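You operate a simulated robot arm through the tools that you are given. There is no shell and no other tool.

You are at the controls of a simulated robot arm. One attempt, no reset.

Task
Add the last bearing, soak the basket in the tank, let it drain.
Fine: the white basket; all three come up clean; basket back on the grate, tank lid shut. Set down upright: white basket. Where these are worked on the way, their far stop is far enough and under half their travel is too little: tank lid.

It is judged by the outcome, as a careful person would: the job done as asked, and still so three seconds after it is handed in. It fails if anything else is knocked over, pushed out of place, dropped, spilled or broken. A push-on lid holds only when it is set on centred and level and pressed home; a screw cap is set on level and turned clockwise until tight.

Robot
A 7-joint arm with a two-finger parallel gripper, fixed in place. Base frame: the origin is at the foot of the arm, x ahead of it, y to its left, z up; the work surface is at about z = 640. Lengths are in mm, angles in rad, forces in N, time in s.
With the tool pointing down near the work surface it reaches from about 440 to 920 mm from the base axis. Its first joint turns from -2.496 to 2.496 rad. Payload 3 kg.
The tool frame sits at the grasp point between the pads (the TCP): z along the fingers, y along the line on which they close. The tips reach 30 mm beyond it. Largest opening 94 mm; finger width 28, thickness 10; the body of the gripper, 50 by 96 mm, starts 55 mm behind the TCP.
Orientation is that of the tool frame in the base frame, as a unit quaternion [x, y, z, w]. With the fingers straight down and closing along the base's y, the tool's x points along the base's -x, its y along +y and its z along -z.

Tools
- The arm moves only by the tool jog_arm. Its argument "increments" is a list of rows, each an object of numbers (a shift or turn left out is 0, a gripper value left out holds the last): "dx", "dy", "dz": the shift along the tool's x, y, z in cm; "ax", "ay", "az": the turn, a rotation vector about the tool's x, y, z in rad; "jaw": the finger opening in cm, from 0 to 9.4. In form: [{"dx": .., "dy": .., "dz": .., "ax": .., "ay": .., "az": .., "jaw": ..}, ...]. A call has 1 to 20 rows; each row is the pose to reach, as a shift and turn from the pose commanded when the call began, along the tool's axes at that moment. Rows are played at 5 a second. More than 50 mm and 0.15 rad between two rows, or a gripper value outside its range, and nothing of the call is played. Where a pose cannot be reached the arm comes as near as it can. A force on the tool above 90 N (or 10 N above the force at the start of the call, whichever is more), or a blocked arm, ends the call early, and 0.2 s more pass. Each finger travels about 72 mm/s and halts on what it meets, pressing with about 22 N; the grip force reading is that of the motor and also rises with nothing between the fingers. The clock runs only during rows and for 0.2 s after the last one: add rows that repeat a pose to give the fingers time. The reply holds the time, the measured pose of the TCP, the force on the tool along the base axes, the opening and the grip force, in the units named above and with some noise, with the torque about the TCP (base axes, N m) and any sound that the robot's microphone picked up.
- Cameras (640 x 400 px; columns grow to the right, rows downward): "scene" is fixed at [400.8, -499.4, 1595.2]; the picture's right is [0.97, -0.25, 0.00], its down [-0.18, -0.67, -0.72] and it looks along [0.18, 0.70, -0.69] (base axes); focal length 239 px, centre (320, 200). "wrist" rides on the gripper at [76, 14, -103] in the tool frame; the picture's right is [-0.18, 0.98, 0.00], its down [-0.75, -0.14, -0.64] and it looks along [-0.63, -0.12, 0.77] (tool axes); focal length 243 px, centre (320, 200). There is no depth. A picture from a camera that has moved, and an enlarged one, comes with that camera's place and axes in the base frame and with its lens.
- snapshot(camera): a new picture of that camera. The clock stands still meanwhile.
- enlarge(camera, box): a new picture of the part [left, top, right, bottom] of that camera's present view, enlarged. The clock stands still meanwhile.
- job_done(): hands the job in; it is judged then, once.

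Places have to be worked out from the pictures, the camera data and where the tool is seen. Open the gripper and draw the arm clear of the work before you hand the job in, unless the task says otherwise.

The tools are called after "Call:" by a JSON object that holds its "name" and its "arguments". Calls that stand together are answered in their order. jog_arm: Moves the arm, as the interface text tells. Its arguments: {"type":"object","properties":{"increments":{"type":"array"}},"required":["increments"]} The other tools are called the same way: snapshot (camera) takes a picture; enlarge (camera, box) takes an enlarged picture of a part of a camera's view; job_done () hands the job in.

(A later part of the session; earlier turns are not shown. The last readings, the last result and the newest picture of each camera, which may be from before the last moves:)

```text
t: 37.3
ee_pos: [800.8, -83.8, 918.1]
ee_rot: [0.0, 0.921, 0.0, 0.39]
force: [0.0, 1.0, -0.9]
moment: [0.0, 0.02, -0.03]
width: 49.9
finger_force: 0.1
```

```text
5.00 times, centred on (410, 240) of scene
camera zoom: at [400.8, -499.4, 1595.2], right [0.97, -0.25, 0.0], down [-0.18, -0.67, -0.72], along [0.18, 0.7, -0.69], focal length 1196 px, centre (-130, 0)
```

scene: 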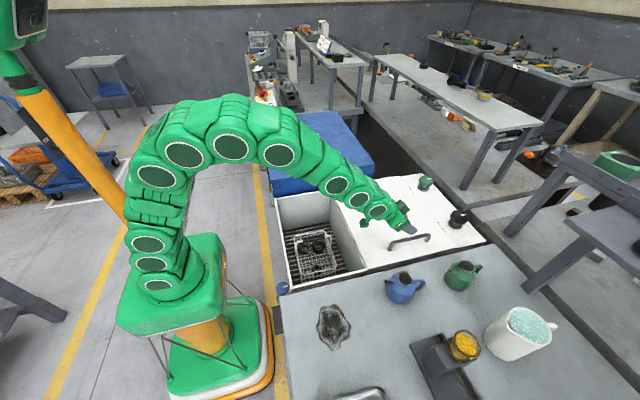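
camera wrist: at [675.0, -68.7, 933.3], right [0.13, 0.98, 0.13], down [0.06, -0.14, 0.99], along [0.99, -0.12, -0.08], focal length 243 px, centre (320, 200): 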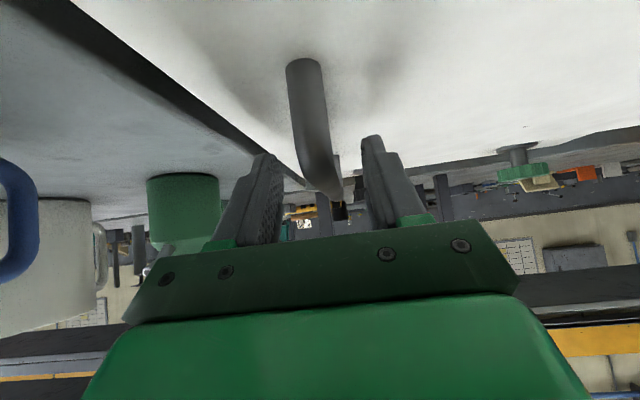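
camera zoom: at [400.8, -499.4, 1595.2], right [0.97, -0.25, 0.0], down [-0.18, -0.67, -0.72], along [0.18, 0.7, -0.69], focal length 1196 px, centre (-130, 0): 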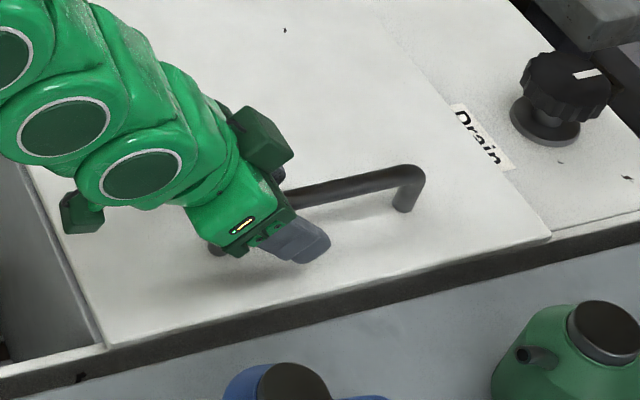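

The bar is between the fingers, slightly below the TCP. I lower 6 mm and close on it.

Call:
{"name": "jog_arm", "arguments": {"increments": [{"dx": 0.43, "dz": 0.42}, {"dx": 0.43, "dz": 0.42, "jaw": 2.5}, {"dx": 0.43, "dz": 0.42, "jaw": 1.0}, {"dx": 0.43, "dz": 0.42, "jaw": 0.6}, {"dx": 0.43, "dz": 0.42, "jaw": 0.6}]}}

Call:
{"name": "snapshot", "arguments": {"camera": "wrist"}}

Call:
{"name": "enlarge", "arguments": {"camera": "scene", "box": [360, 200, 460, 280]}}

```text
t: 38.5
ee_pos: [801.4, -83.3, 911.4]
ee_rot: [-0.001, 0.921, 0.0, 0.391]
force: [4.7, 30.4, -0.9]
moment: [0.0, 0.06, -0.51]
width: 23.5
finger_force: 15.5
```

```text
taken
camera wrist: at [674.8, -68.2, 927.3], right [0.13, 0.98, 0.13], down [0.06, -0.14, 0.99], along [0.99, -0.12, -0.08], focal length 243 px, centre (320, 200)
```

wrist: 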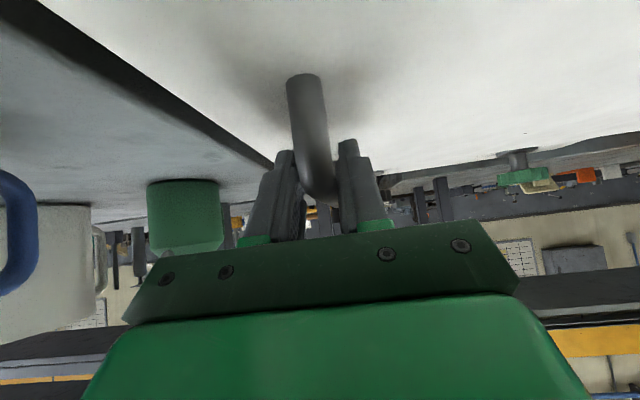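

```text
5.00 times, centred on (410, 240) of scene
camera zoom: at [400.8, -499.4, 1595.2], right [0.97, -0.25, 0.0], down [-0.18, -0.67, -0.72], along [0.18, 0.7, -0.69], focal length 1196 px, centre (-130, 0)
```

zoom: 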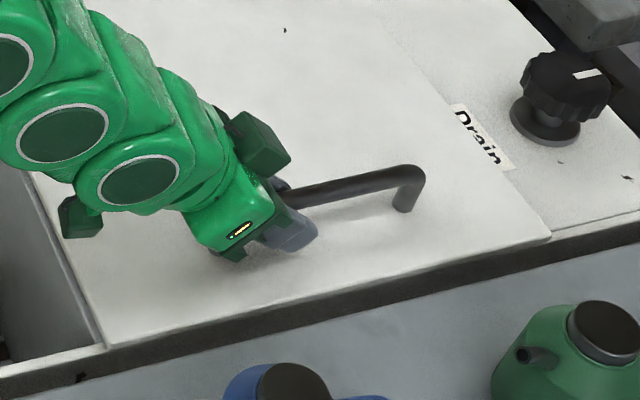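

The +y finger met the bar first, with 30 N sideways, so the bar is about 5 mm to +y. I shift +y to centre and finish closing.

Call:
{"name": "jog_arm", "arguments": {"increments": [{"dy": 0.2}, {"dy": 0.4}, {"dy": 0.5}, {"dy": 0.5}, {"dy": 0.5}]}}

Call:
{"name": "enlarge", "arguments": {"camera": "wrist", "box": [220, 60, 420, 240]}}

```text
t: 39.7
ee_pos: [800.6, -80.4, 912.0]
ee_rot: [0.001, 0.921, 0.0, 0.39]
force: [5.4, -9.5, -1.5]
moment: [-0.04, 0.06, 0.1]
width: 19.1
finger_force: 44.7
```

```text
2.22 times, centred on (320, 150) of wrist
camera zoom: at [674.7, -65.5, 927.8], right [0.13, 0.98, 0.13], down [0.06, -0.14, 0.99], along [0.99, -0.12, -0.08], focal length 539 px, centre (320, 311)
```

zoom: 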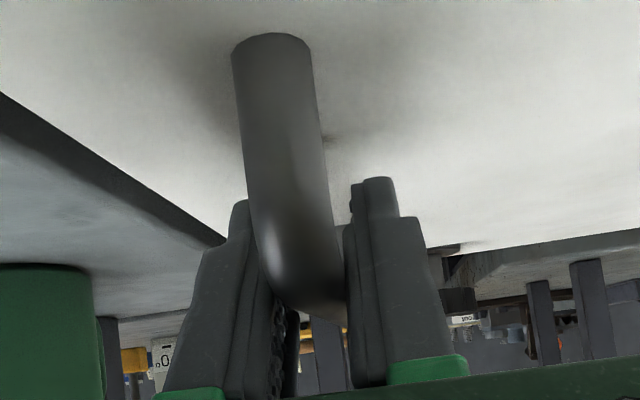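

The bar is firmly gripped, so I begin the lid arc (hinge ≈ y 312, z 862, radius ≈ 395), first to 12°.

Call:
{"name": "jog_arm", "arguments": {"increments": [{"dx": -0.74, "dy": 0.13, "dz": -0.71, "ax": 0.0091, "az": -0.0094}, {"dx": -1.474, "dy": 0.3, "dz": -1.425, "ax": 0.0182, "az": -0.0188}, {"dx": -2.926, "dy": 0.71, "dz": -2.829, "ax": 0.0364, "az": -0.0377}, {"dx": -4.372, "dy": 1.23, "dz": -4.226, "ax": 0.0546, "az": -0.0564}, {"dx": -5.788, "dy": 1.85, "dz": -5.595, "ax": 0.0728, "az": -0.0753}, {"dx": -5.788, "dy": 1.85, "dz": -5.595, "ax": 0.0728, "az": -0.0753}]}}

Call:
{"name": "snapshot", "arguments": {"camera": "scene"}}

Call:
{"name": "snapshot", "arguments": {"camera": "wrist"}}

```text
t: 41.1
ee_pos: [800.6, -61.7, 992.8]
ee_rot: [-0.02, 0.921, -0.048, 0.387]
force: [-18.0, -13.6, 2.7]
moment: [0.05, -0.33, 0.23]
width: 18.9
finger_force: 44.8
```

```text
taken
```

scene: 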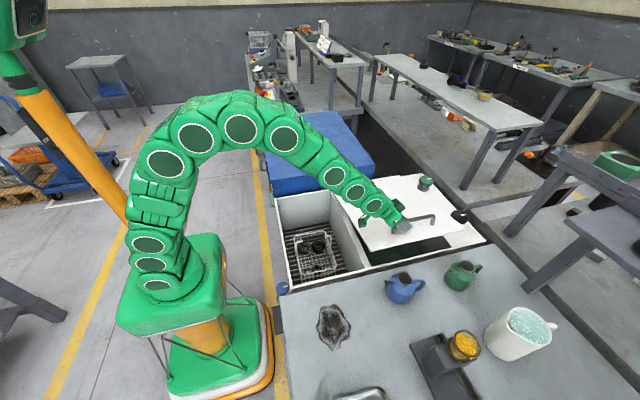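

```text
taken
camera wrist: at [674.2, -45.5, 1008.3], right [0.13, 0.99, 0.03], down [0.07, -0.04, 1.0], along [0.99, -0.13, -0.07], focal length 243 px, centre (320, 200)
```

wrist: 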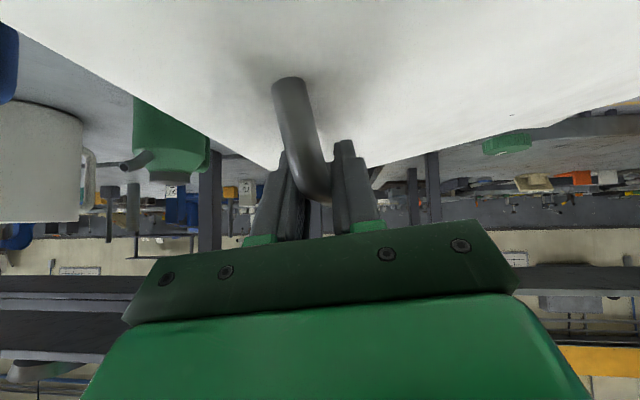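

The lid rises easily with only small forces, so it seems light or balanced. I continue the arc to 48°.

Call:
{"name": "jog_arm", "arguments": {"increments": [{"dx": -1.91, "dy": 0.716, "dz": -1.85, "ax": 0.0243, "az": -0.0251}, {"dx": -3.79, "dy": 1.618, "dz": -3.66, "ax": 0.0485, "az": -0.0502}, {"dx": -5.61, "dy": 2.689, "dz": -5.42, "ax": 0.0728, "az": -0.0753}, {"dx": -7.38, "dy": 3.939, "dz": -7.14, "ax": 0.097, "az": -0.1004}, {"dx": -9.08, "dy": 5.36, "dz": -8.78, "ax": 0.1213, "az": -0.1255}, {"dx": -10.7, "dy": 6.943, "dz": -10.35, "ax": 0.1456, "az": -0.1506}, {"dx": -12.24, "dy": 8.678, "dz": -11.84, "ax": 0.1698, "az": -0.1757}, {"dx": -13.69, "dy": 10.558, "dz": -13.24, "ax": 0.1941, "az": -0.2008}, {"dx": -15.05, "dy": 12.572, "dz": -14.54, "ax": 0.2183, "az": -0.2259}, {"dx": -15.05, "dy": 12.572, "dz": -14.54, "ax": 0.2183, "az": -0.2259}]}}

Call:
{"name": "snapshot", "arguments": {"camera": "scene"}}

Call:
{"name": "snapshot", "arguments": {"camera": "wrist"}}

```text
t: 43.3
ee_pos: [802.7, 84.2, 1188.1]
ee_rot: [-0.081, 0.9, -0.193, 0.382]
force: [-8.4, -38.8, 54.5]
moment: [-0.11, 0.52, 0.74]
width: 18.9
finger_force: 44.5
```

```text
taken
```

scene: 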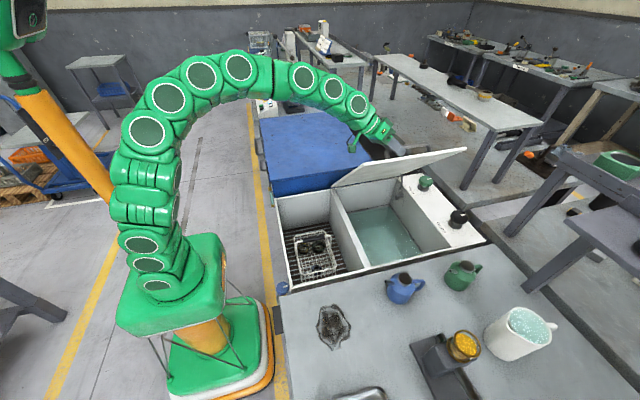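

```text
taken
camera wrist: at [675.4, 104.0, 1196.1], right [0.13, 0.95, -0.28], down [0.06, 0.27, 0.96], along [0.99, -0.14, -0.02], focal length 243 px, centre (320, 200)
```

wrist: 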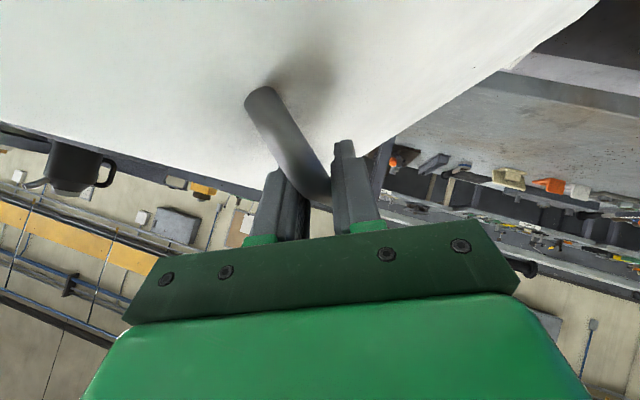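

The lid is about 45° up and the tank is full of liquid. The force points radially outward at about 67 N, so the real radius is a bit larger. I ease 3 mm outward and read the force.

Call:
{"name": "jog_arm", "arguments": {"increments": [{"dx": -0.11, "dy": -0.257, "dz": -0.108}, {"dx": -0.11, "dy": -0.257, "dz": -0.108}]}}

```text
t: 43.9
ee_pos: [801.9, 84.1, 1187.4]
ee_rot: [-0.081, 0.901, -0.191, 0.38]
force: [-18.3, -21.8, 32.9]
moment: [0.03, 0.42, 0.4]
width: 19.2
finger_force: 44.8
```

Easing 3 mm cut the radial force to about 40 N. My refit puts the hinge at about (y 320, z 867) with radius 403. I follow the corrected arc another 18°.

Call:
{"name": "jog_arm", "arguments": {"increments": [{"dx": -1.53, "dy": 1.0, "dz": -1.48, "ax": 0.0202, "az": -0.0209}, {"dx": -2.78, "dy": 2.2, "dz": -2.68, "ax": 0.0382, "az": -0.0395}, {"dx": -4.37, "dy": 3.93, "dz": -4.22, "ax": 0.0626, "az": -0.0647}, {"dx": -5.87, "dy": 5.81, "dz": -5.68, "ax": 0.0869, "az": -0.0899}, {"dx": -7.28, "dy": 7.84, "dz": -7.04, "ax": 0.1112, "az": -0.115}, {"dx": -7.28, "dy": 7.84, "dz": -7.04, "ax": 0.1112, "az": -0.115}]}}

Call:
{"name": "snapshot", "arguments": {"camera": "scene"}}

Call:
{"name": "snapshot", "arguments": {"camera": "wrist"}}

```text
t: 45.3
ee_pos: [801.9, 198.1, 1248.7]
ee_rot: [-0.111, 0.884, -0.263, 0.371]
force: [-0.2, 17.2, -54.1]
moment: [0.09, -0.42, -0.18]
width: 19.1
finger_force: 44.9
```

```text
taken
```

scene: 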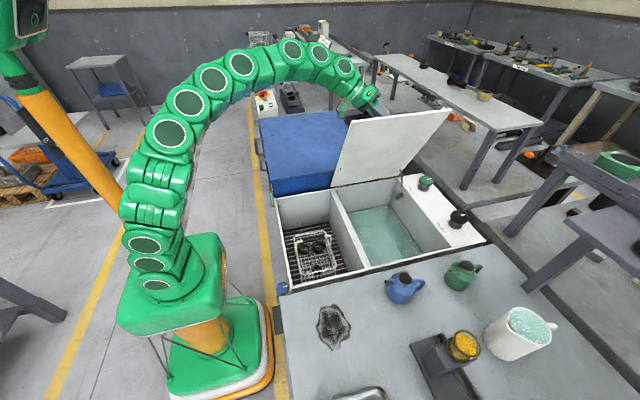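

```text
taken
camera wrist: at [675.9, 219.9, 1254.0], right [0.13, 0.9, -0.43], down [0.07, 0.42, 0.9], along [0.99, -0.14, -0.01], focal length 243 px, centre (320, 200)
```

wrist: 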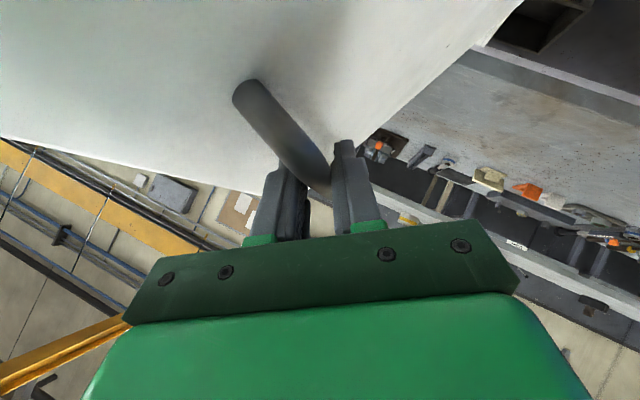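

The lid is near 67° and the force is now radially inward at about 55 N, so I overshot by about 5 mm; there is almost no tangential load. I ease inward and follow a slightly smaller arc 12° further.

Call:
{"name": "jog_arm", "arguments": {"increments": [{"dx": 0.23, "dy": 0.39, "dz": 0.22}, {"dx": -1.28, "dy": 2.2, "dz": -1.24, "ax": 0.0243, "az": -0.0252}, {"dx": -2.7, "dy": 4.17, "dz": -2.61, "ax": 0.0487, "az": -0.0503}, {"dx": -4.01, "dy": 6.26, "dz": -3.88, "ax": 0.073, "az": -0.0755}, {"dx": -4.01, "dy": 6.26, "dz": -3.88, "ax": 0.073, "az": -0.0755}]}}

Call:
{"name": "snapshot", "arguments": {"camera": "scene"}}

```text
t: 46.5
ee_pos: [800.5, 279.2, 1264.4]
ee_rot: [-0.132, 0.867, -0.309, 0.369]
force: [-2.6, -0.1, 11.4]
moment: [0.07, -0.78, 0.71]
width: 19.1
finger_force: 44.5
```

```text
taken
```

scene: 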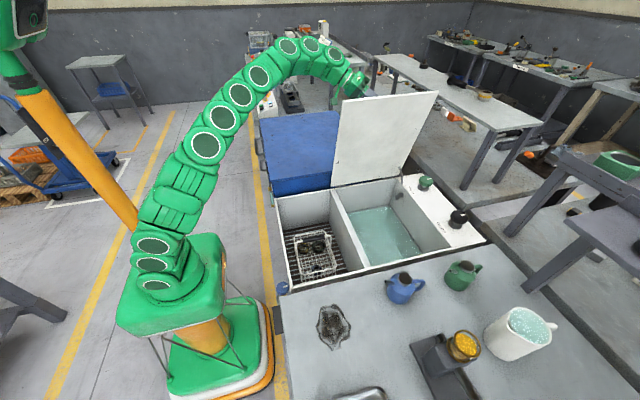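

Force is small now and the lid is about 78° open. I continue another 12–16° toward the far stop.

Call:
{"name": "jog_arm", "arguments": {"increments": [{"dx": -1.37, "dy": 2.02, "dz": -1.32, "ax": 0.0139, "az": -0.0144}, {"dx": -2.63, "dy": 4.18, "dz": -2.54, "ax": 0.0278, "az": -0.0288}, {"dx": -3.78, "dy": 6.45, "dz": -3.65, "ax": 0.0417, "az": -0.0431}, {"dx": -3.78, "dy": 6.45, "dz": -3.65, "ax": 0.0417, "az": -0.0431}]}}

Call:
{"name": "snapshot", "arguments": {"camera": "scene"}}

Call:
{"name": "snapshot", "arguments": {"camera": "wrist"}}

```text
t: 47.5
ee_pos: [802.3, 360.9, 1261.3]
ee_rot: [-0.142, 0.858, -0.335, 0.363]
force: [-3.4, 2.1, 6.8]
moment: [0.05, -0.85, 0.84]
width: 19.0
finger_force: 44.9
```

```text
taken
```

scene: 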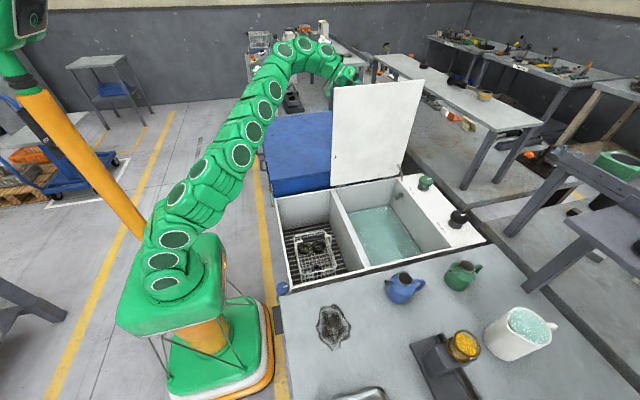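

```text
taken
camera wrist: at [675.6, 383.9, 1263.9], right [0.13, 0.81, -0.57], down [0.06, 0.57, 0.82], along [0.99, -0.14, 0.02], focal length 243 px, centre (320, 200)
```

wrist: 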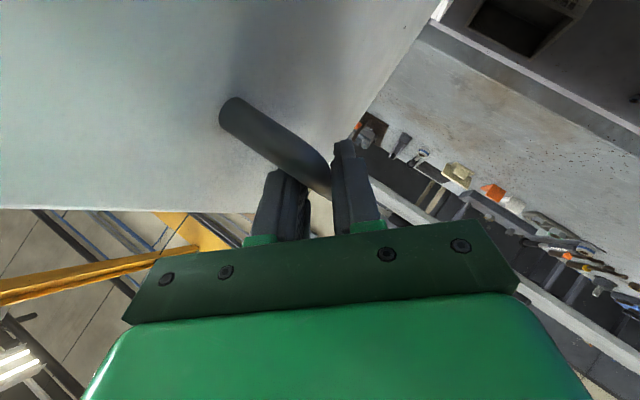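

The lid is about upright. I continue in small steps and watch for the far stop as a reaction toward −y.

Call:
{"name": "jog_arm", "arguments": {"increments": [{"dx": -0.57, "dy": 1.14, "dz": -0.55}, {"dx": -1.13, "dy": 2.29, "dz": -1.09}, {"dx": -1.65, "dy": 3.48, "dz": -1.59}, {"dx": -2.16, "dy": 4.67, "dz": -2.08}, {"dx": -2.16, "dy": 4.67, "dz": -2.08}]}}

Call:
{"name": "snapshot", "arguments": {"camera": "scene"}}

```text
t: 48.7
ee_pos: [803.2, 411.2, 1255.2]
ee_rot: [-0.137, 0.858, -0.337, 0.362]
force: [-11.5, -60.7, 11.4]
moment: [-0.27, 0.31, 0.28]
width: 19.3
finger_force: 45.3
```

```text
taken
```

scene: 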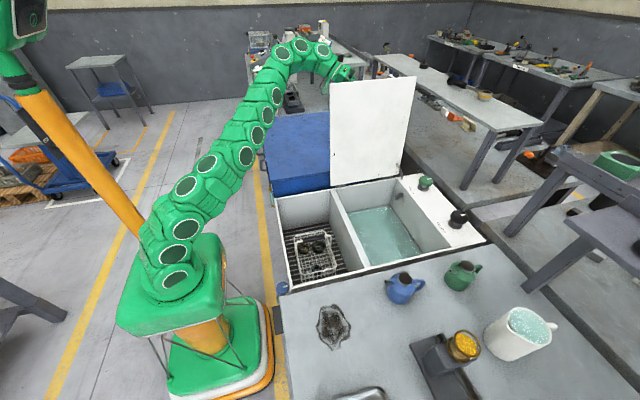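

The far stop is reached at about 97° with −60 N reaction. I back off a few mm, open the jaw modestly, and retreat along the tool axis.

Call:
{"name": "jog_arm", "arguments": {"increments": [{"dx": 0.19, "dy": -0.44, "dz": 0.18}, {"dx": 0.19, "dy": -0.44, "dz": 0.18, "jaw": 3.0}, {"dx": 0.19, "dy": -0.44, "dz": 0.18, "jaw": 3.6}, {"dx": 0.19, "dy": -0.44, "dz": 0.18, "jaw": 3.6}]}}

Call:
{"name": "snapshot", "arguments": {"camera": "wrist"}}

```text
t: 49.7
ee_pos: [801.2, 414.9, 1254.1]
ee_rot: [-0.143, 0.858, -0.334, 0.363]
force: [-0.1, 0.0, -1.1]
moment: [0.0, 0.02, -0.01]
width: 36.1
finger_force: 0.1
```

```text
taken
camera wrist: at [675.1, 435.8, 1255.3], right [0.13, 0.81, -0.57], down [0.06, 0.57, 0.82], along [0.99, -0.14, 0.02], focal length 243 px, centre (320, 200)
```

wrist: 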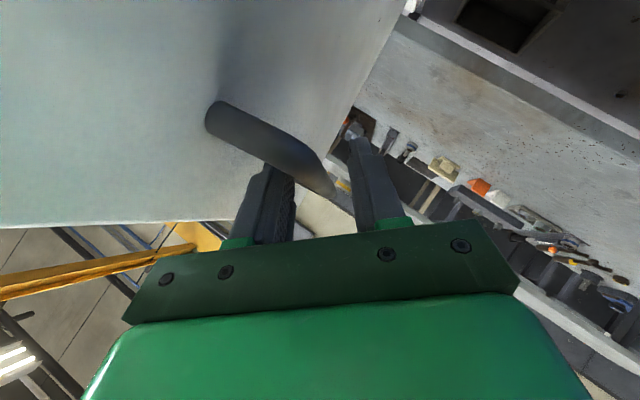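

The fingers are free with no force and the lid stays at its stop. I back out along the tool axis.

Call:
{"name": "jog_arm", "arguments": {"increments": [{"dz": -3}, {"dz": -6}, {"dz": -10}, {"dz": -14}, {"dz": -14}]}}

Call:
{"name": "snapshot", "arguments": {"camera": "scene"}}

Call:
{"name": "snapshot", "arguments": {"camera": "wrist"}}

```text
t: 50.9
ee_pos: [697.5, 473.9, 1321.1]
ee_rot: [-0.142, 0.858, -0.334, 0.363]
force: [0.4, 0.2, -0.2]
moment: [-0.01, 0.0, -0.01]
width: 36.0
finger_force: 0.0
out of reach, approached as far as the arm can: row 4, 5
```

```text
taken
```

scene: 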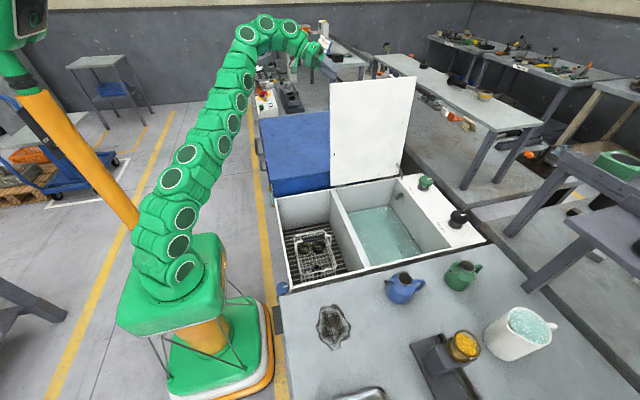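

```text
taken
camera wrist: at [571.9, 494.8, 1322.8], right [0.13, 0.81, -0.57], down [0.07, 0.57, 0.82], along [0.99, -0.14, 0.02], focal length 243 px, centre (320, 200)
```

wrist: 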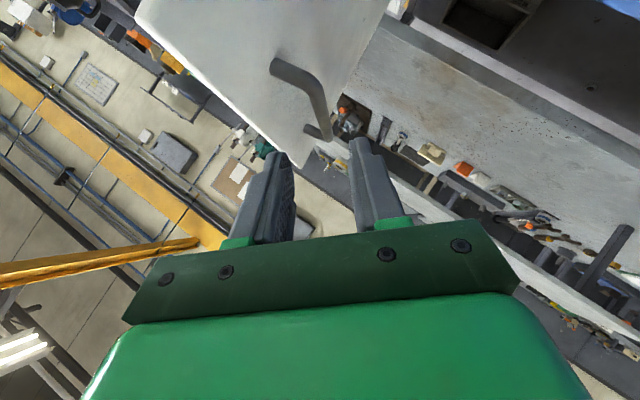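

The lid stands on its own. I move −x clear of the lid, undo the roll and pitch back to tool-down.

Call:
{"name": "jog_arm", "arguments": {"increments": [{"dx": 3.32, "dy": -0.55, "dz": -2.7}, {"dx": 6.64, "dy": -1.1, "dz": -5.4}, {"dx": 9.96, "dy": -1.65, "dz": -8.1}, {"dx": 13.28, "dy": -2.2, "dz": -10.8}, {"dx": 13.28, "dy": -2.2, "dz": -10.8, "ax": -0.086, "az": 0.0892}, {"dx": 13.28, "dy": -2.2, "dz": -10.8, "ax": -0.172, "az": 0.178}, {"dx": 13.28, "dy": -2.2, "dz": -10.8, "ax": -0.258, "az": 0.267}, {"dx": 13.28, "dy": -2.2, "dz": -10.8, "ax": -0.345, "az": 0.357}, {"dx": 13.28, "dy": -2.2, "dz": -10.8, "ax": -0.431, "az": 0.446}, {"dx": 13.28, "dy": -2.2, "dz": -10.8, "ax": -0.517, "az": 0.535}, {"dx": 13.28, "dy": -2.2, "dz": -10.8, "ax": -0.517, "az": 0.535}]}}

Call:
{"name": "jog_arm", "arguments": {"increments": [{"ay": 0.13}, {"ay": 0.26}, {"ay": 0.39}, {"ay": 0.52}, {"ay": 0.65}, {"ay": 0.8}, {"ay": 0.8}]}}

```text
t: 53.3
ee_pos: [528.7, 440.2, 1320.7]
ee_rot: [0.001, 0.921, 0.0, 0.39]
force: [-0.4, -0.6, 0.4]
moment: [0.0, 0.01, -0.02]
width: 36.0
finger_force: 0.0
```

```text
t: 54.9
ee_pos: [527.5, 439.6, 1303.2]
ee_rot: [0.0, 0.999, 0.001, 0.051]
force: [-0.2, 0.2, -1.1]
moment: [0.02, -0.01, 0.02]
width: 36.0
finger_force: 0.1
out of reach, approached as far as the arm can: row 5, 6, 7
```

Nearly tool-down. I move down and over the basket to about (527,89,1050), finishing the levelling, to look at it.

Call:
{"name": "jog_arm", "arguments": {"increments": [{"dx": 0.26, "dy": -3.5, "dz": 2.5}, {"dx": 0.5, "dy": -7, "dz": 5}, {"dx": 0.77, "dy": -10.5, "dz": 7.5}, {"dx": 1.0, "dy": -14, "dz": 10}, {"dx": 1.28, "dy": -17.5, "dz": 12.5}, {"dx": 1.54, "dy": -21, "dz": 15}, {"dx": 1.8, "dy": -24.5, "dz": 17.5, "ay": 0.05}, {"dx": 2.05, "dy": -28, "dz": 20, "ay": 0.102}, {"dx": 2.3, "dy": -31.5, "dz": 22.4, "ay": 0.102}, {"dx": 2.55, "dy": -35, "dz": 24.87, "ay": 0.102}, {"dx": 2.55, "dy": -35, "dz": 24.87, "ay": 0.102}]}}

Call:
{"name": "snapshot", "arguments": {"camera": "wrist"}}

Call:
{"name": "snapshot", "arguments": {"camera": "scene"}}

```text
t: 57.3
ee_pos: [530.1, 91.9, 1050.9]
ee_rot: [0.0, 1.0, 0.0, 0.0]
force: [-1.0, 0.3, -0.7]
moment: [-0.04, 0.02, 0.0]
width: 36.1
finger_force: 0.1
```

```text
taken
camera wrist: at [453.2, 106.2, 1152.9], right [0.18, 0.98, 0.0], down [0.75, -0.14, 0.64], along [0.63, -0.12, -0.77], focal length 243 px, centre (320, 200)
```

wrist: 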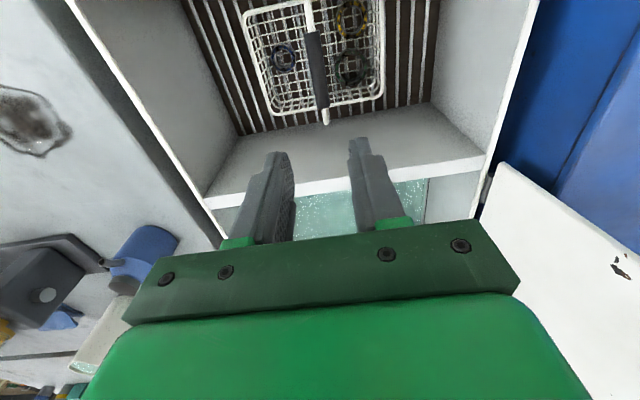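

```text
taken
```

scene: 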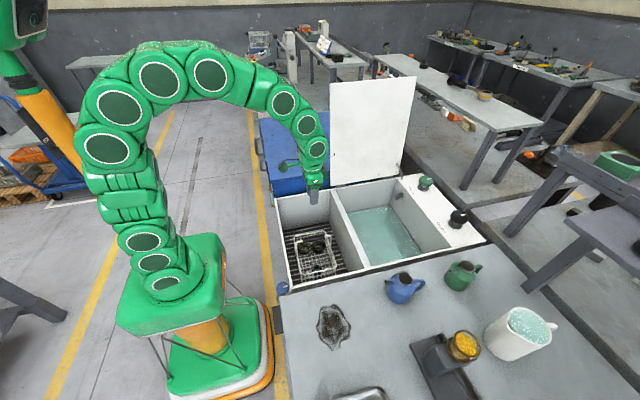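

The basket with all three bearings is below me. I enlarge both views to fix the bail grip position after its slight shift, and to judge the liquid level.

Call:
{"name": "enlarge", "arguments": {"camera": "wrist", "box": [220, 0, 420, 140]}}

Call:
{"name": "enlarge", "arguments": {"camera": "scene", "box": [270, 220, 370, 300]}}

Call:
{"name": "enlarge", "arguments": {"camera": "scene", "box": [325, 165, 495, 275]}}

```text
2.86 times, centred on (320, 70) of wrist
camera zoom: at [453.2, 106.2, 1152.9], right [0.18, 0.98, 0.0], down [0.75, -0.14, 0.64], along [0.63, -0.12, -0.77], focal length 693 px, centre (320, 571)
```

zoom: 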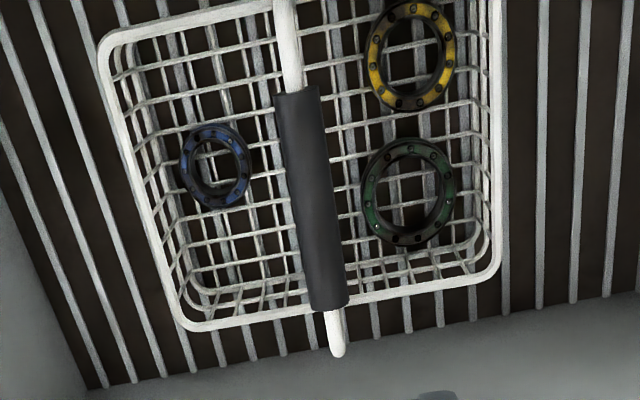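

```text
5.00 times, centred on (320, 260) of scene
camera zoom: at [400.8, -499.4, 1595.2], right [0.97, -0.25, 0.0], down [-0.18, -0.67, -0.72], along [0.18, 0.7, -0.69], focal length 1196 px, centre (320, -100)
```

zoom: 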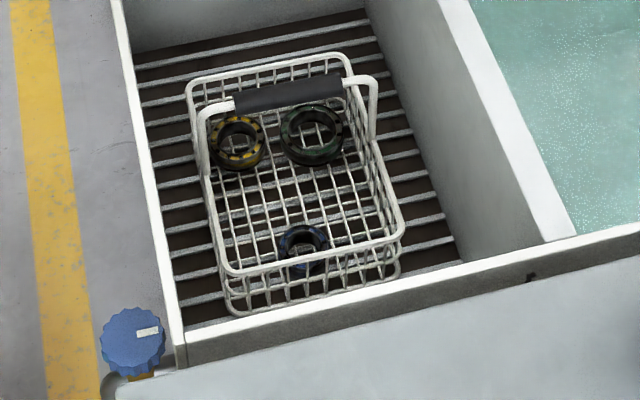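

```text
3.64 times, centred on (410, 220) of scene
camera zoom: at [400.8, -499.4, 1595.2], right [0.97, -0.25, 0.0], down [-0.18, -0.67, -0.72], along [0.18, 0.7, -0.69], focal length 870 px, centre (-7, 127)
```

zoom: 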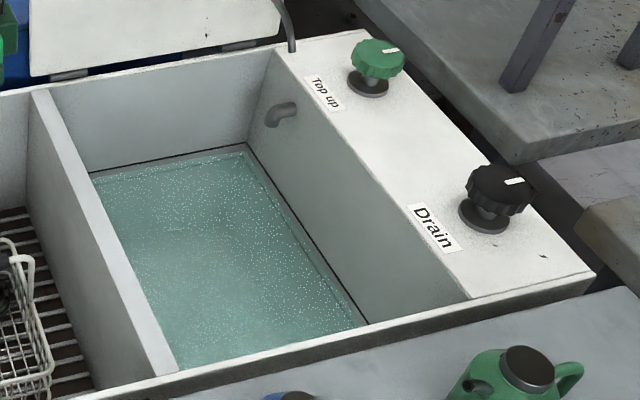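

The bail grip is centred at about (527,88,801), aligned with x. The liquid surface is roughly z≈690. I descend over the bail with the jaw at 5 cm and check before closing.

Call:
{"name": "jog_arm", "arguments": {"increments": [{"dx": 0.2, "dy": -0.3, "dz": 4, "jaw": 5}, {"dx": 0.2, "dy": -0.3, "dz": 8.5, "jaw": 5}, {"dx": 0.2, "dy": -0.3, "dz": 13, "jaw": 5}, {"dx": 0.2, "dy": -0.3, "dz": 17.5, "jaw": 5}, {"dx": 0.2, "dy": -0.3, "dz": 19.5, "jaw": 5}, {"dx": 0.2, "dy": -0.3, "dz": 19.5, "jaw": 5}]}}

Call:
{"name": "snapshot", "arguments": {"camera": "wrist"}}

Call:
{"name": "enlarge", "arguments": {"camera": "scene", "box": [270, 210, 370, 290]}}

```text
t: 58.7
ee_pos: [524.7, 87.9, 856.8]
ee_rot: [0.0, 1.0, 0.001, -0.001]
force: [-0.1, -0.3, -0.1]
moment: [0.01, 0.02, 0.02]
width: 50.2
finger_force: 0.0
```

```text
taken
camera wrist: at [448.5, 102.2, 958.8], right [0.18, 0.98, 0.0], down [0.75, -0.14, 0.64], along [0.63, -0.12, -0.77], focal length 243 px, centre (320, 200)
```

wrist: 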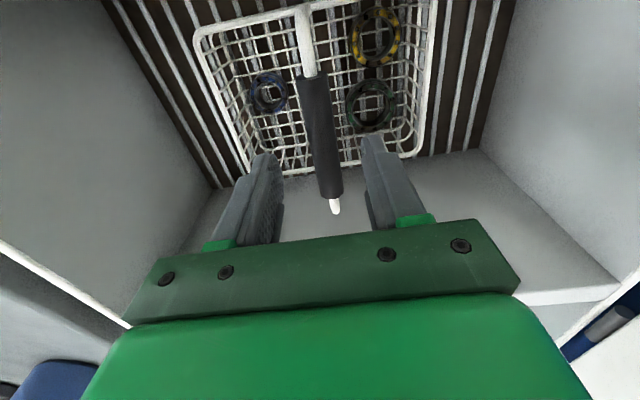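

```text
5.00 times, centred on (320, 250) of scene
camera zoom: at [400.8, -499.4, 1595.2], right [0.97, -0.25, 0.0], down [-0.18, -0.67, -0.72], along [0.18, 0.7, -0.69], focal length 1196 px, centre (320, -50)
```

zoom: 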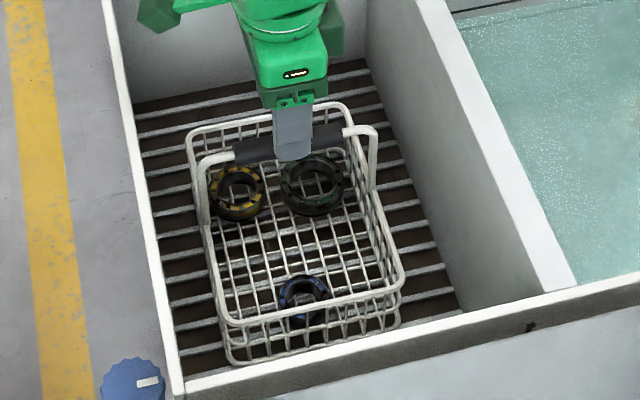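

Aligned. I lower to z≈798 and close on the grip.

Call:
{"name": "jog_arm", "arguments": {"increments": [{"dz": 3}, {"dz": 5.5}, {"dz": 5.8}, {"dz": 5.8, "jaw": 3}, {"dz": 5.8, "jaw": 1.4}, {"dz": 5.8, "jaw": 1.4}, {"dz": 5.8, "jaw": 1.4}]}}

Call:
{"name": "snapshot", "arguments": {"camera": "wrist"}}

```text
t: 60.3
ee_pos: [526.8, 87.2, 799.6]
ee_rot: [0.001, 1.0, 0.001, 0.001]
force: [1.8, -0.6, 0.2]
moment: [-0.03, -0.29, -0.16]
width: 23.9
finger_force: 21.9
```

```text
taken
camera wrist: at [450.6, 101.0, 901.2], right [0.18, 0.98, 0.0], down [0.75, -0.14, 0.64], along [0.63, -0.12, -0.77], focal length 243 px, centre (320, 200)
```

wrist: 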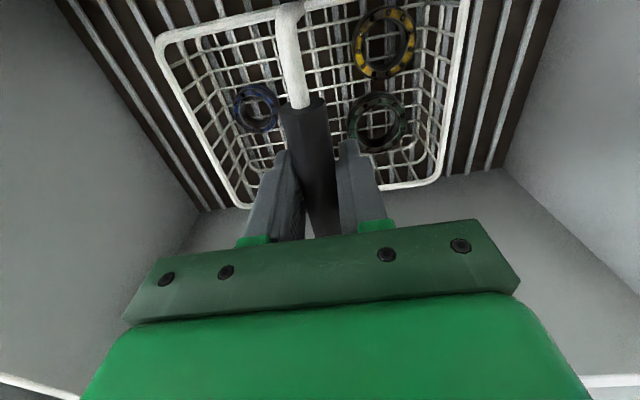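

The bail is gripped at 24 mm. I lift slowly 26 cm to clear the rim.

Call:
{"name": "jog_arm", "arguments": {"increments": [{"dz": -1}, {"dz": -2.5}, {"dz": -5}, {"dz": -7.5}, {"dz": -10}, {"dz": -12.5}, {"dz": -15}, {"dz": -17.5}, {"dz": -20}, {"dz": -22.5}, {"dz": -25}, {"dz": -26.5}, {"dz": -26.5}]}}

Call:
{"name": "snapshot", "arguments": {"camera": "wrist"}}

Call:
{"name": "snapshot", "arguments": {"camera": "scene"}}

```text
t: 63.1
ee_pos: [524.1, 86.3, 1062.6]
ee_rot: [0.001, 1.0, -0.001, 0.0]
force: [0.5, 0.8, -6.5]
moment: [-0.04, 0.0, 0.02]
width: 23.8
finger_force: 22.2
```

```text
taken
camera wrist: at [448.2, 100.7, 1164.1], right [0.19, 0.98, 0.0], down [0.75, -0.14, 0.64], along [0.63, -0.12, -0.77], focal length 243 px, centre (320, 200)
```

wrist: 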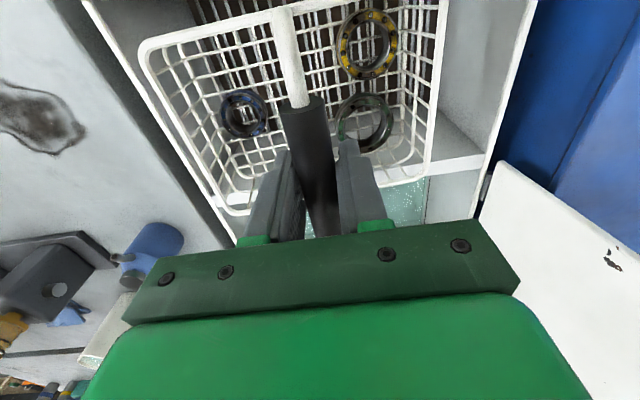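

```text
taken
```

scene: 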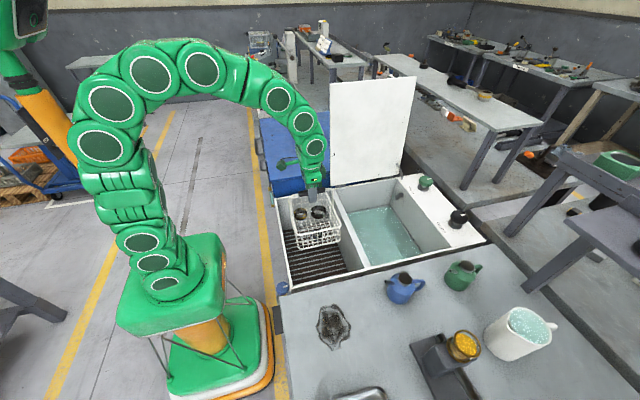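

The basket hangs level, about 6.5 N. I carry it over the tank to x≈805.

Call:
{"name": "jog_arm", "arguments": {"increments": [{"dx": -1}, {"dx": -3}, {"dx": -5.5}, {"dx": -8}, {"dx": -10.5}, {"dx": -13}, {"dx": -15.5}, {"dx": -18}, {"dx": -20.5}, {"dx": -23}, {"dx": -25.5}, {"dx": -27.2}, {"dx": -28}, {"dx": -28}]}}

Call:
{"name": "snapshot", "arguments": {"camera": "wrist"}}

Call:
{"name": "snapshot", "arguments": {"camera": "scene"}}

```text
t: 66.1
ee_pos: [804.9, 86.8, 1063.7]
ee_rot: [0.001, 1.0, 0.0, 0.0]
force: [0.5, -0.4, -8.1]
moment: [-0.04, 0.03, 0.04]
width: 24.0
finger_force: 22.3
```

```text
taken
camera wrist: at [729.1, 100.7, 1165.3], right [0.19, 0.98, 0.0], down [0.75, -0.14, 0.64], along [0.63, -0.12, -0.77], focal length 243 px, centre (320, 200)
```

wrist: 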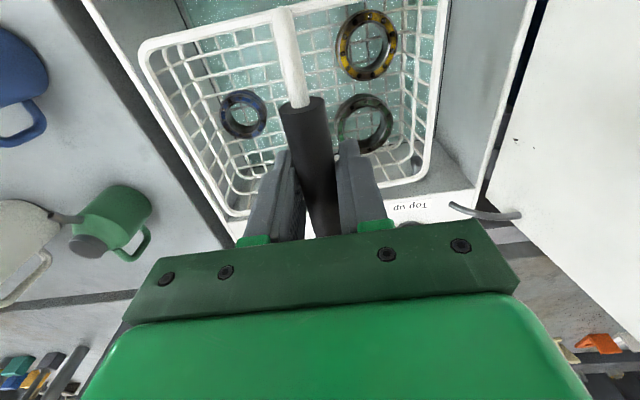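

```text
taken
```

scene: 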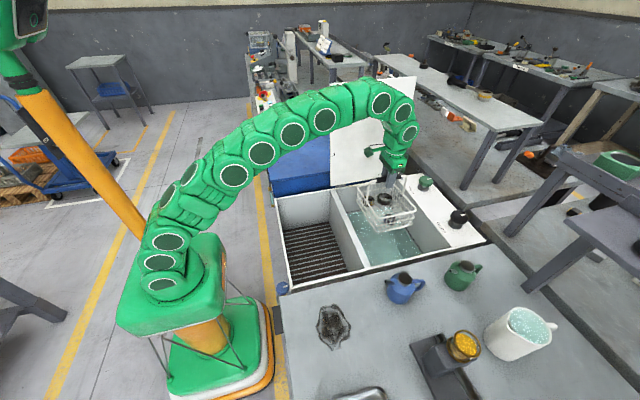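

The basket is well inside the tank's footprint. I lower it to just above the liquid (TCP≈868) and look.

Call:
{"name": "jog_arm", "arguments": {"increments": [{"dz": 1.5}, {"dz": 4}, {"dz": 6.5}, {"dz": 9}, {"dz": 11.5}, {"dz": 14}, {"dz": 16.5}, {"dz": 18.5}, {"dz": 19.5}, {"dz": 19.5}]}}

Call:
{"name": "snapshot", "arguments": {"camera": "wrist"}}

Call:
{"name": "enlarge", "arguments": {"camera": "scene", "box": [325, 165, 495, 275]}}

```text
t: 68.3
ee_pos: [805.5, 85.0, 867.5]
ee_rot: [0.0, 1.0, -0.001, -0.001]
force: [0.2, -0.4, -7.1]
moment: [-0.04, -0.02, 0.03]
width: 23.8
finger_force: 22.1
```

```text
taken
camera wrist: at [730.0, 99.8, 969.6], right [0.18, 0.98, 0.0], down [0.75, -0.14, 0.64], along [0.63, -0.12, -0.77], focal length 243 px, centre (320, 200)
```

wrist: 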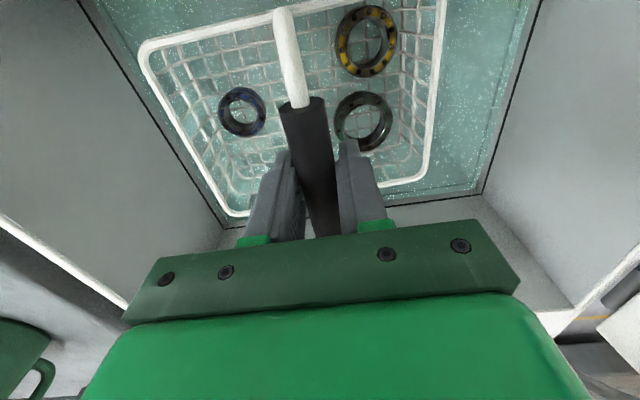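

```text
3.64 times, centred on (410, 220) of scene
camera zoom: at [400.8, -499.4, 1595.2], right [0.97, -0.25, 0.0], down [-0.18, -0.67, -0.72], along [0.18, 0.7, -0.69], focal length 870 px, centre (-7, 127)
```

zoom: 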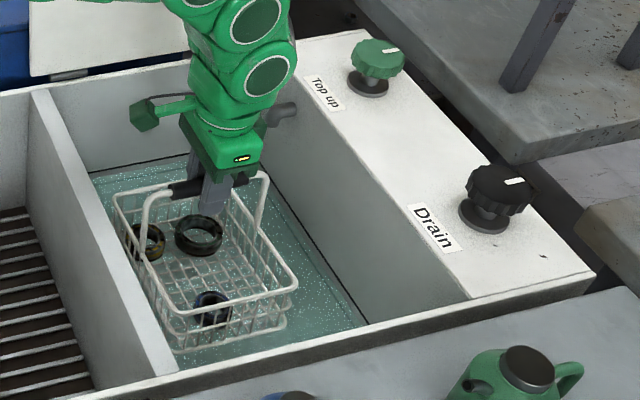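

The basket bottom is just at the surface. I lower gently another 7 cm, watching the force.

Call:
{"name": "jog_arm", "arguments": {"increments": [{"dz": 0.8}, {"dz": 1.6}, {"dz": 2.4}, {"dz": 3.2}, {"dz": 4.0}, {"dz": 4.8}, {"dz": 5.6}, {"dz": 6.4}, {"dz": 7.0}, {"dz": 7.0}]}}

Call:
{"name": "snapshot", "arguments": {"camera": "wrist"}}

Call:
{"name": "enlarge", "arguments": {"camera": "scene", "box": [325, 165, 495, 275]}}

```text
t: 70.5
ee_pos: [804.2, 84.9, 798.9]
ee_rot: [-0.001, 1.0, 0.0, 0.0]
force: [0.3, 0.3, -6.8]
moment: [-0.01, -0.01, -0.02]
width: 24.1
finger_force: 22.0
```

```text
taken
camera wrist: at [728.4, 100.3, 899.7], right [0.18, 0.98, 0.0], down [0.75, -0.14, 0.64], along [0.63, -0.12, -0.77], focal length 243 px, centre (320, 200)
```

wrist: 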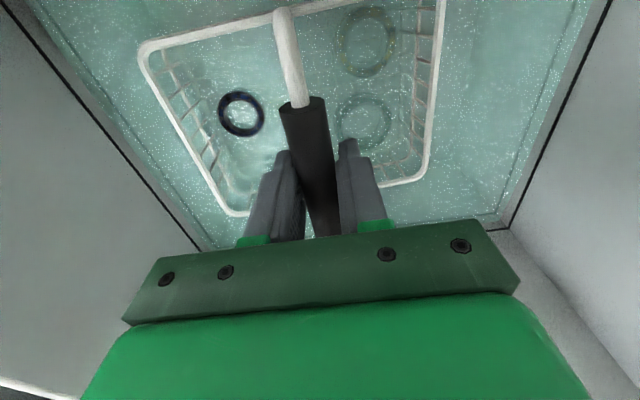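

```text
3.64 times, centred on (410, 220) of scene
camera zoom: at [400.8, -499.4, 1595.2], right [0.97, -0.25, 0.0], down [-0.18, -0.67, -0.72], along [0.18, 0.7, -0.69], focal length 870 px, centre (-7, 127)
```

zoom: 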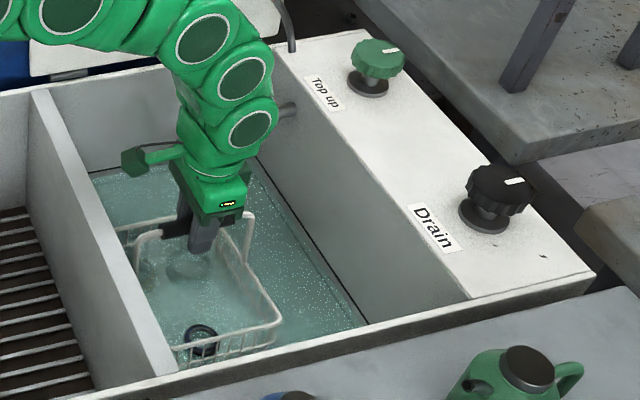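

The taller blue bearing still breaks the surface while the others are under. I lower another 5 cm in small steps, watching for the tank bottom.

Call:
{"name": "jog_arm", "arguments": {"increments": [{"dz": 0.7}, {"dz": 1.4}, {"dz": 2.1}, {"dz": 2.8}, {"dz": 3.5}, {"dz": 4.2}, {"dz": 5.0}, {"dz": 5.0}]}}

Call:
{"name": "snapshot", "arguments": {"camera": "wrist"}}

Call:
{"name": "enlarge", "arguments": {"camera": "scene", "box": [325, 165, 495, 275]}}

```text
t: 72.3
ee_pos: [804.1, 85.8, 748.0]
ee_rot: [0.001, 1.0, 0.001, 0.0]
force: [-0.2, -0.4, -7.1]
moment: [-0.02, 0.02, -0.01]
width: 23.9
finger_force: 21.7
```

```text
taken
camera wrist: at [728.3, 100.5, 850.0], right [0.18, 0.98, 0.0], down [0.75, -0.14, 0.64], along [0.63, -0.12, -0.77], focal length 243 px, centre (320, 200)
```

wrist: 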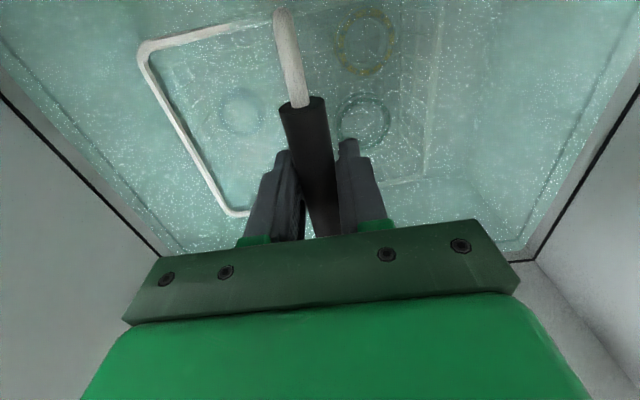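

```text
3.64 times, centred on (410, 220) of scene
camera zoom: at [400.8, -499.4, 1595.2], right [0.97, -0.25, 0.0], down [-0.18, -0.67, -0.72], along [0.18, 0.7, -0.69], focal length 870 px, centre (-7, 127)
```

zoom: 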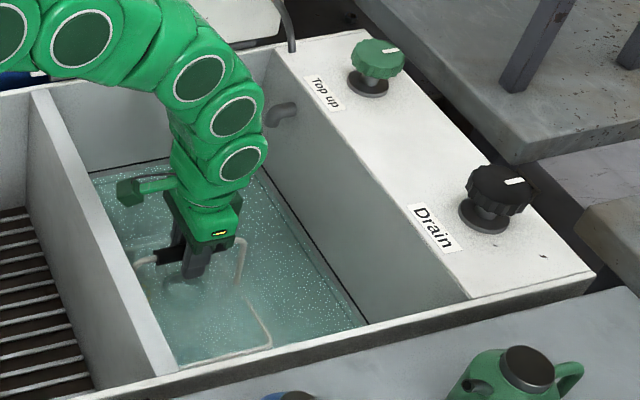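

All three are submerged and the surface is at the basket rim (z≈658). I go 2 cm deeper and hold to soak.

Call:
{"name": "jog_arm", "arguments": {"increments": [{"dz": 0.7}, {"dz": 1.4}, {"dz": 2.0}, {"dz": 2.0}, {"dz": 2.0}, {"dz": 2.0}, {"dz": 2.0}, {"dz": 2.0}, {"dz": 2.0}, {"dz": 2.0}, {"dz": 2.0}, {"dz": 2.0}, {"dz": 2.0}, {"dz": 2.0}, {"dz": 2.0}, {"dz": 2.0}, {"dz": 2.0}, {"dz": 2.0}, {"dz": 2.0}, {"dz": 2.0}]}}

Call:
{"name": "jog_arm", "arguments": {"increments": [{"dz": 0}, {"dz": 0}, {"dz": 0}, {"dz": 0}, {"dz": 0}, {"dz": 0}, {"dz": 0}, {"dz": 0}, {"dz": 0}, {"dz": 0}, {"dz": 0}, {"dz": 0}, {"dz": 0}, {"dz": 0}, {"dz": 0}, {"dz": 0}, {"dz": 0}, {"dz": 0}, {"dz": 0}, {"dz": 0}]}}

Call:
{"name": "jog_arm", "arguments": {"increments": [{"dz": 0}, {"dz": 0}, {"dz": 0}, {"dz": 0}, {"dz": 0}, {"dz": 0}, {"dz": 0}, {"dz": 0}, {"dz": 0}, {"dz": 0}, {"dz": 0}, {"dz": 0}, {"dz": 0}, {"dz": 0}, {"dz": 0}, {"dz": 0}, {"dz": 0}, {"dz": 0}, {"dz": 0}, {"dz": 0}]}}

Call:
{"name": "snapshot", "arguments": {"camera": "wrist"}}

```text
t: 76.5
ee_pos: [804.7, 86.4, 728.3]
ee_rot: [0.001, 1.0, 0.0, 0.0]
force: [0.5, 0.5, -7.7]
moment: [-0.01, 0.02, 0.0]
width: 23.9
finger_force: 21.6
```

```text
t: 80.7
ee_pos: [805.1, 85.7, 728.1]
ee_rot: [0.0, 1.0, -0.001, 0.0]
force: [0.7, -0.9, -7.2]
moment: [-0.04, -0.02, -0.01]
width: 24.1
finger_force: 21.7
```

```text
t: 84.9
ee_pos: [803.5, 85.1, 728.0]
ee_rot: [0.0, 1.0, 0.001, 0.0]
force: [0.3, 0.2, -7.8]
moment: [0.02, 0.0, 0.0]
width: 23.9
finger_force: 22.2
```

```text
taken
camera wrist: at [729.2, 100.3, 829.6], right [0.18, 0.98, 0.0], down [0.75, -0.14, 0.64], along [0.63, -0.12, -0.77], focal length 243 px, centre (320, 200)
```

wrist: 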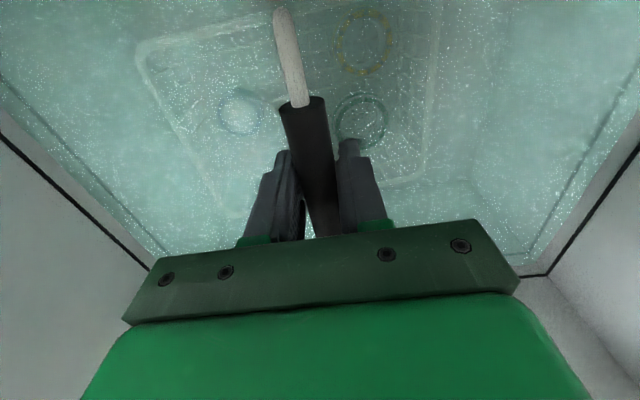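

Fully immersed for about 13 s. I soak a while longer to be safe.

Call:
{"name": "jog_arm", "arguments": {"increments": [{"dz": 0}, {"dz": 0}, {"dz": 0}, {"dz": 0}, {"dz": 0}, {"dz": 0}, {"dz": 0}, {"dz": 0}, {"dz": 0}, {"dz": 0}, {"dz": 0}, {"dz": 0}, {"dz": 0}, {"dz": 0}, {"dz": 0}, {"dz": 0}, {"dz": 0}, {"dz": 0}, {"dz": 0}, {"dz": 0}]}}

Call:
{"name": "jog_arm", "arguments": {"increments": [{"dz": 0}, {"dz": 0}, {"dz": 0}, {"dz": 0}, {"dz": 0}, {"dz": 0}, {"dz": 0}, {"dz": 0}, {"dz": 0}, {"dz": 0}, {"dz": 0}, {"dz": 0}, {"dz": 0}, {"dz": 0}, {"dz": 0}, {"dz": 0}, {"dz": 0}, {"dz": 0}, {"dz": 0}, {"dz": 0}]}}

Call:
{"name": "jog_arm", "arguments": {"increments": [{"dz": 0}, {"dz": 0}, {"dz": 0}, {"dz": 0}, {"dz": 0}, {"dz": 0}, {"dz": 0}, {"dz": 0}, {"dz": 0}, {"dz": 0}, {"dz": 0}, {"dz": 0}, {"dz": 0}, {"dz": 0}, {"dz": 0}, {"dz": 0}, {"dz": 0}, {"dz": 0}, {"dz": 0}, {"dz": 0}]}}

```text
t: 89.1
ee_pos: [805.4, 84.6, 728.1]
ee_rot: [0.0, 1.0, -0.001, 0.0]
force: [0.3, -0.1, -6.6]
moment: [0.0, 0.02, 0.06]
width: 23.8
finger_force: 21.3
```

```text
t: 93.3
ee_pos: [805.3, 86.1, 728.6]
ee_rot: [0.0, 1.0, 0.0, 0.001]
force: [-0.4, -0.2, -7.2]
moment: [-0.01, 0.01, 0.04]
width: 24.1
finger_force: 21.1
```

```text
t: 97.5
ee_pos: [804.8, 84.6, 727.7]
ee_rot: [0.0, 1.0, 0.0, 0.0]
force: [-1.0, 0.3, -7.9]
moment: [0.01, 0.01, -0.03]
width: 24.0
finger_force: 21.9
```

About 25 s of soaking. I lift the basket slowly to hang above the liquid, inside the tank, and let it drip.

Call:
{"name": "jog_arm", "arguments": {"increments": [{"dz": -0.8}, {"dz": -1.6}, {"dz": -2.4}, {"dz": -3.2}, {"dz": -4}, {"dz": -4.8}, {"dz": -5.6}, {"dz": -6.4}, {"dz": -7.2}, {"dz": -8}, {"dz": -9}, {"dz": -10}, {"dz": -11}, {"dz": -12}, {"dz": -13}, {"dz": -14}, {"dz": -15}, {"dz": -15}, {"dz": -15}, {"dz": -15}]}}

Call:
{"name": "enlarge", "arguments": {"camera": "wrist", "box": [120, 0, 460, 220]}}

Call:
{"name": "enlarge", "arguments": {"camera": "scene", "box": [340, 195, 430, 270]}}

```text
t: 101.7
ee_pos: [803.3, 85.0, 879.5]
ee_rot: [0.0, 1.0, 0.0, 0.0]
force: [0.1, 0.0, -6.9]
moment: [0.02, 0.03, 0.01]
width: 23.9
finger_force: 22.0
```

```text
1.82 times, centred on (290, 110) of wrist
camera zoom: at [728.0, 99.1, 980.8], right [0.18, 0.98, 0.0], down [0.75, -0.14, 0.64], along [0.63, -0.12, -0.77], focal length 441 px, centre (374, 364)
```

zoom: 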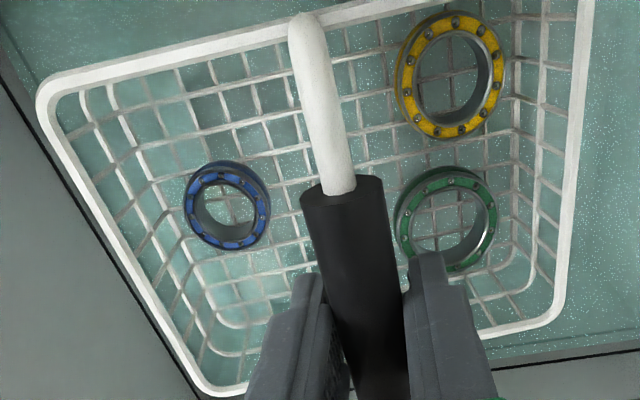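

```text
5.33 times, centred on (385, 232) of scene
camera zoom: at [400.8, -499.4, 1595.2], right [0.97, -0.25, 0.0], down [-0.18, -0.67, -0.72], along [0.18, 0.7, -0.69], focal length 1275 px, centre (-27, 27)
```

zoom: 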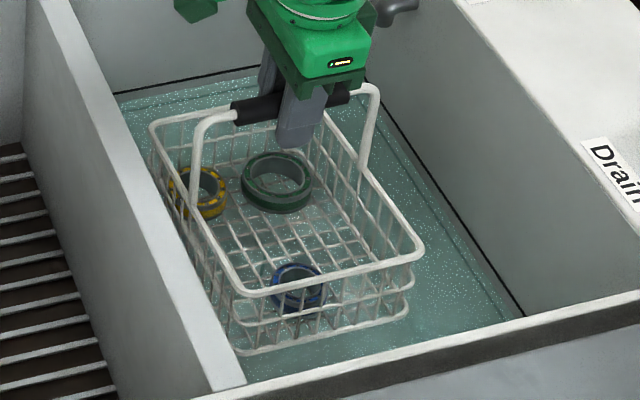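

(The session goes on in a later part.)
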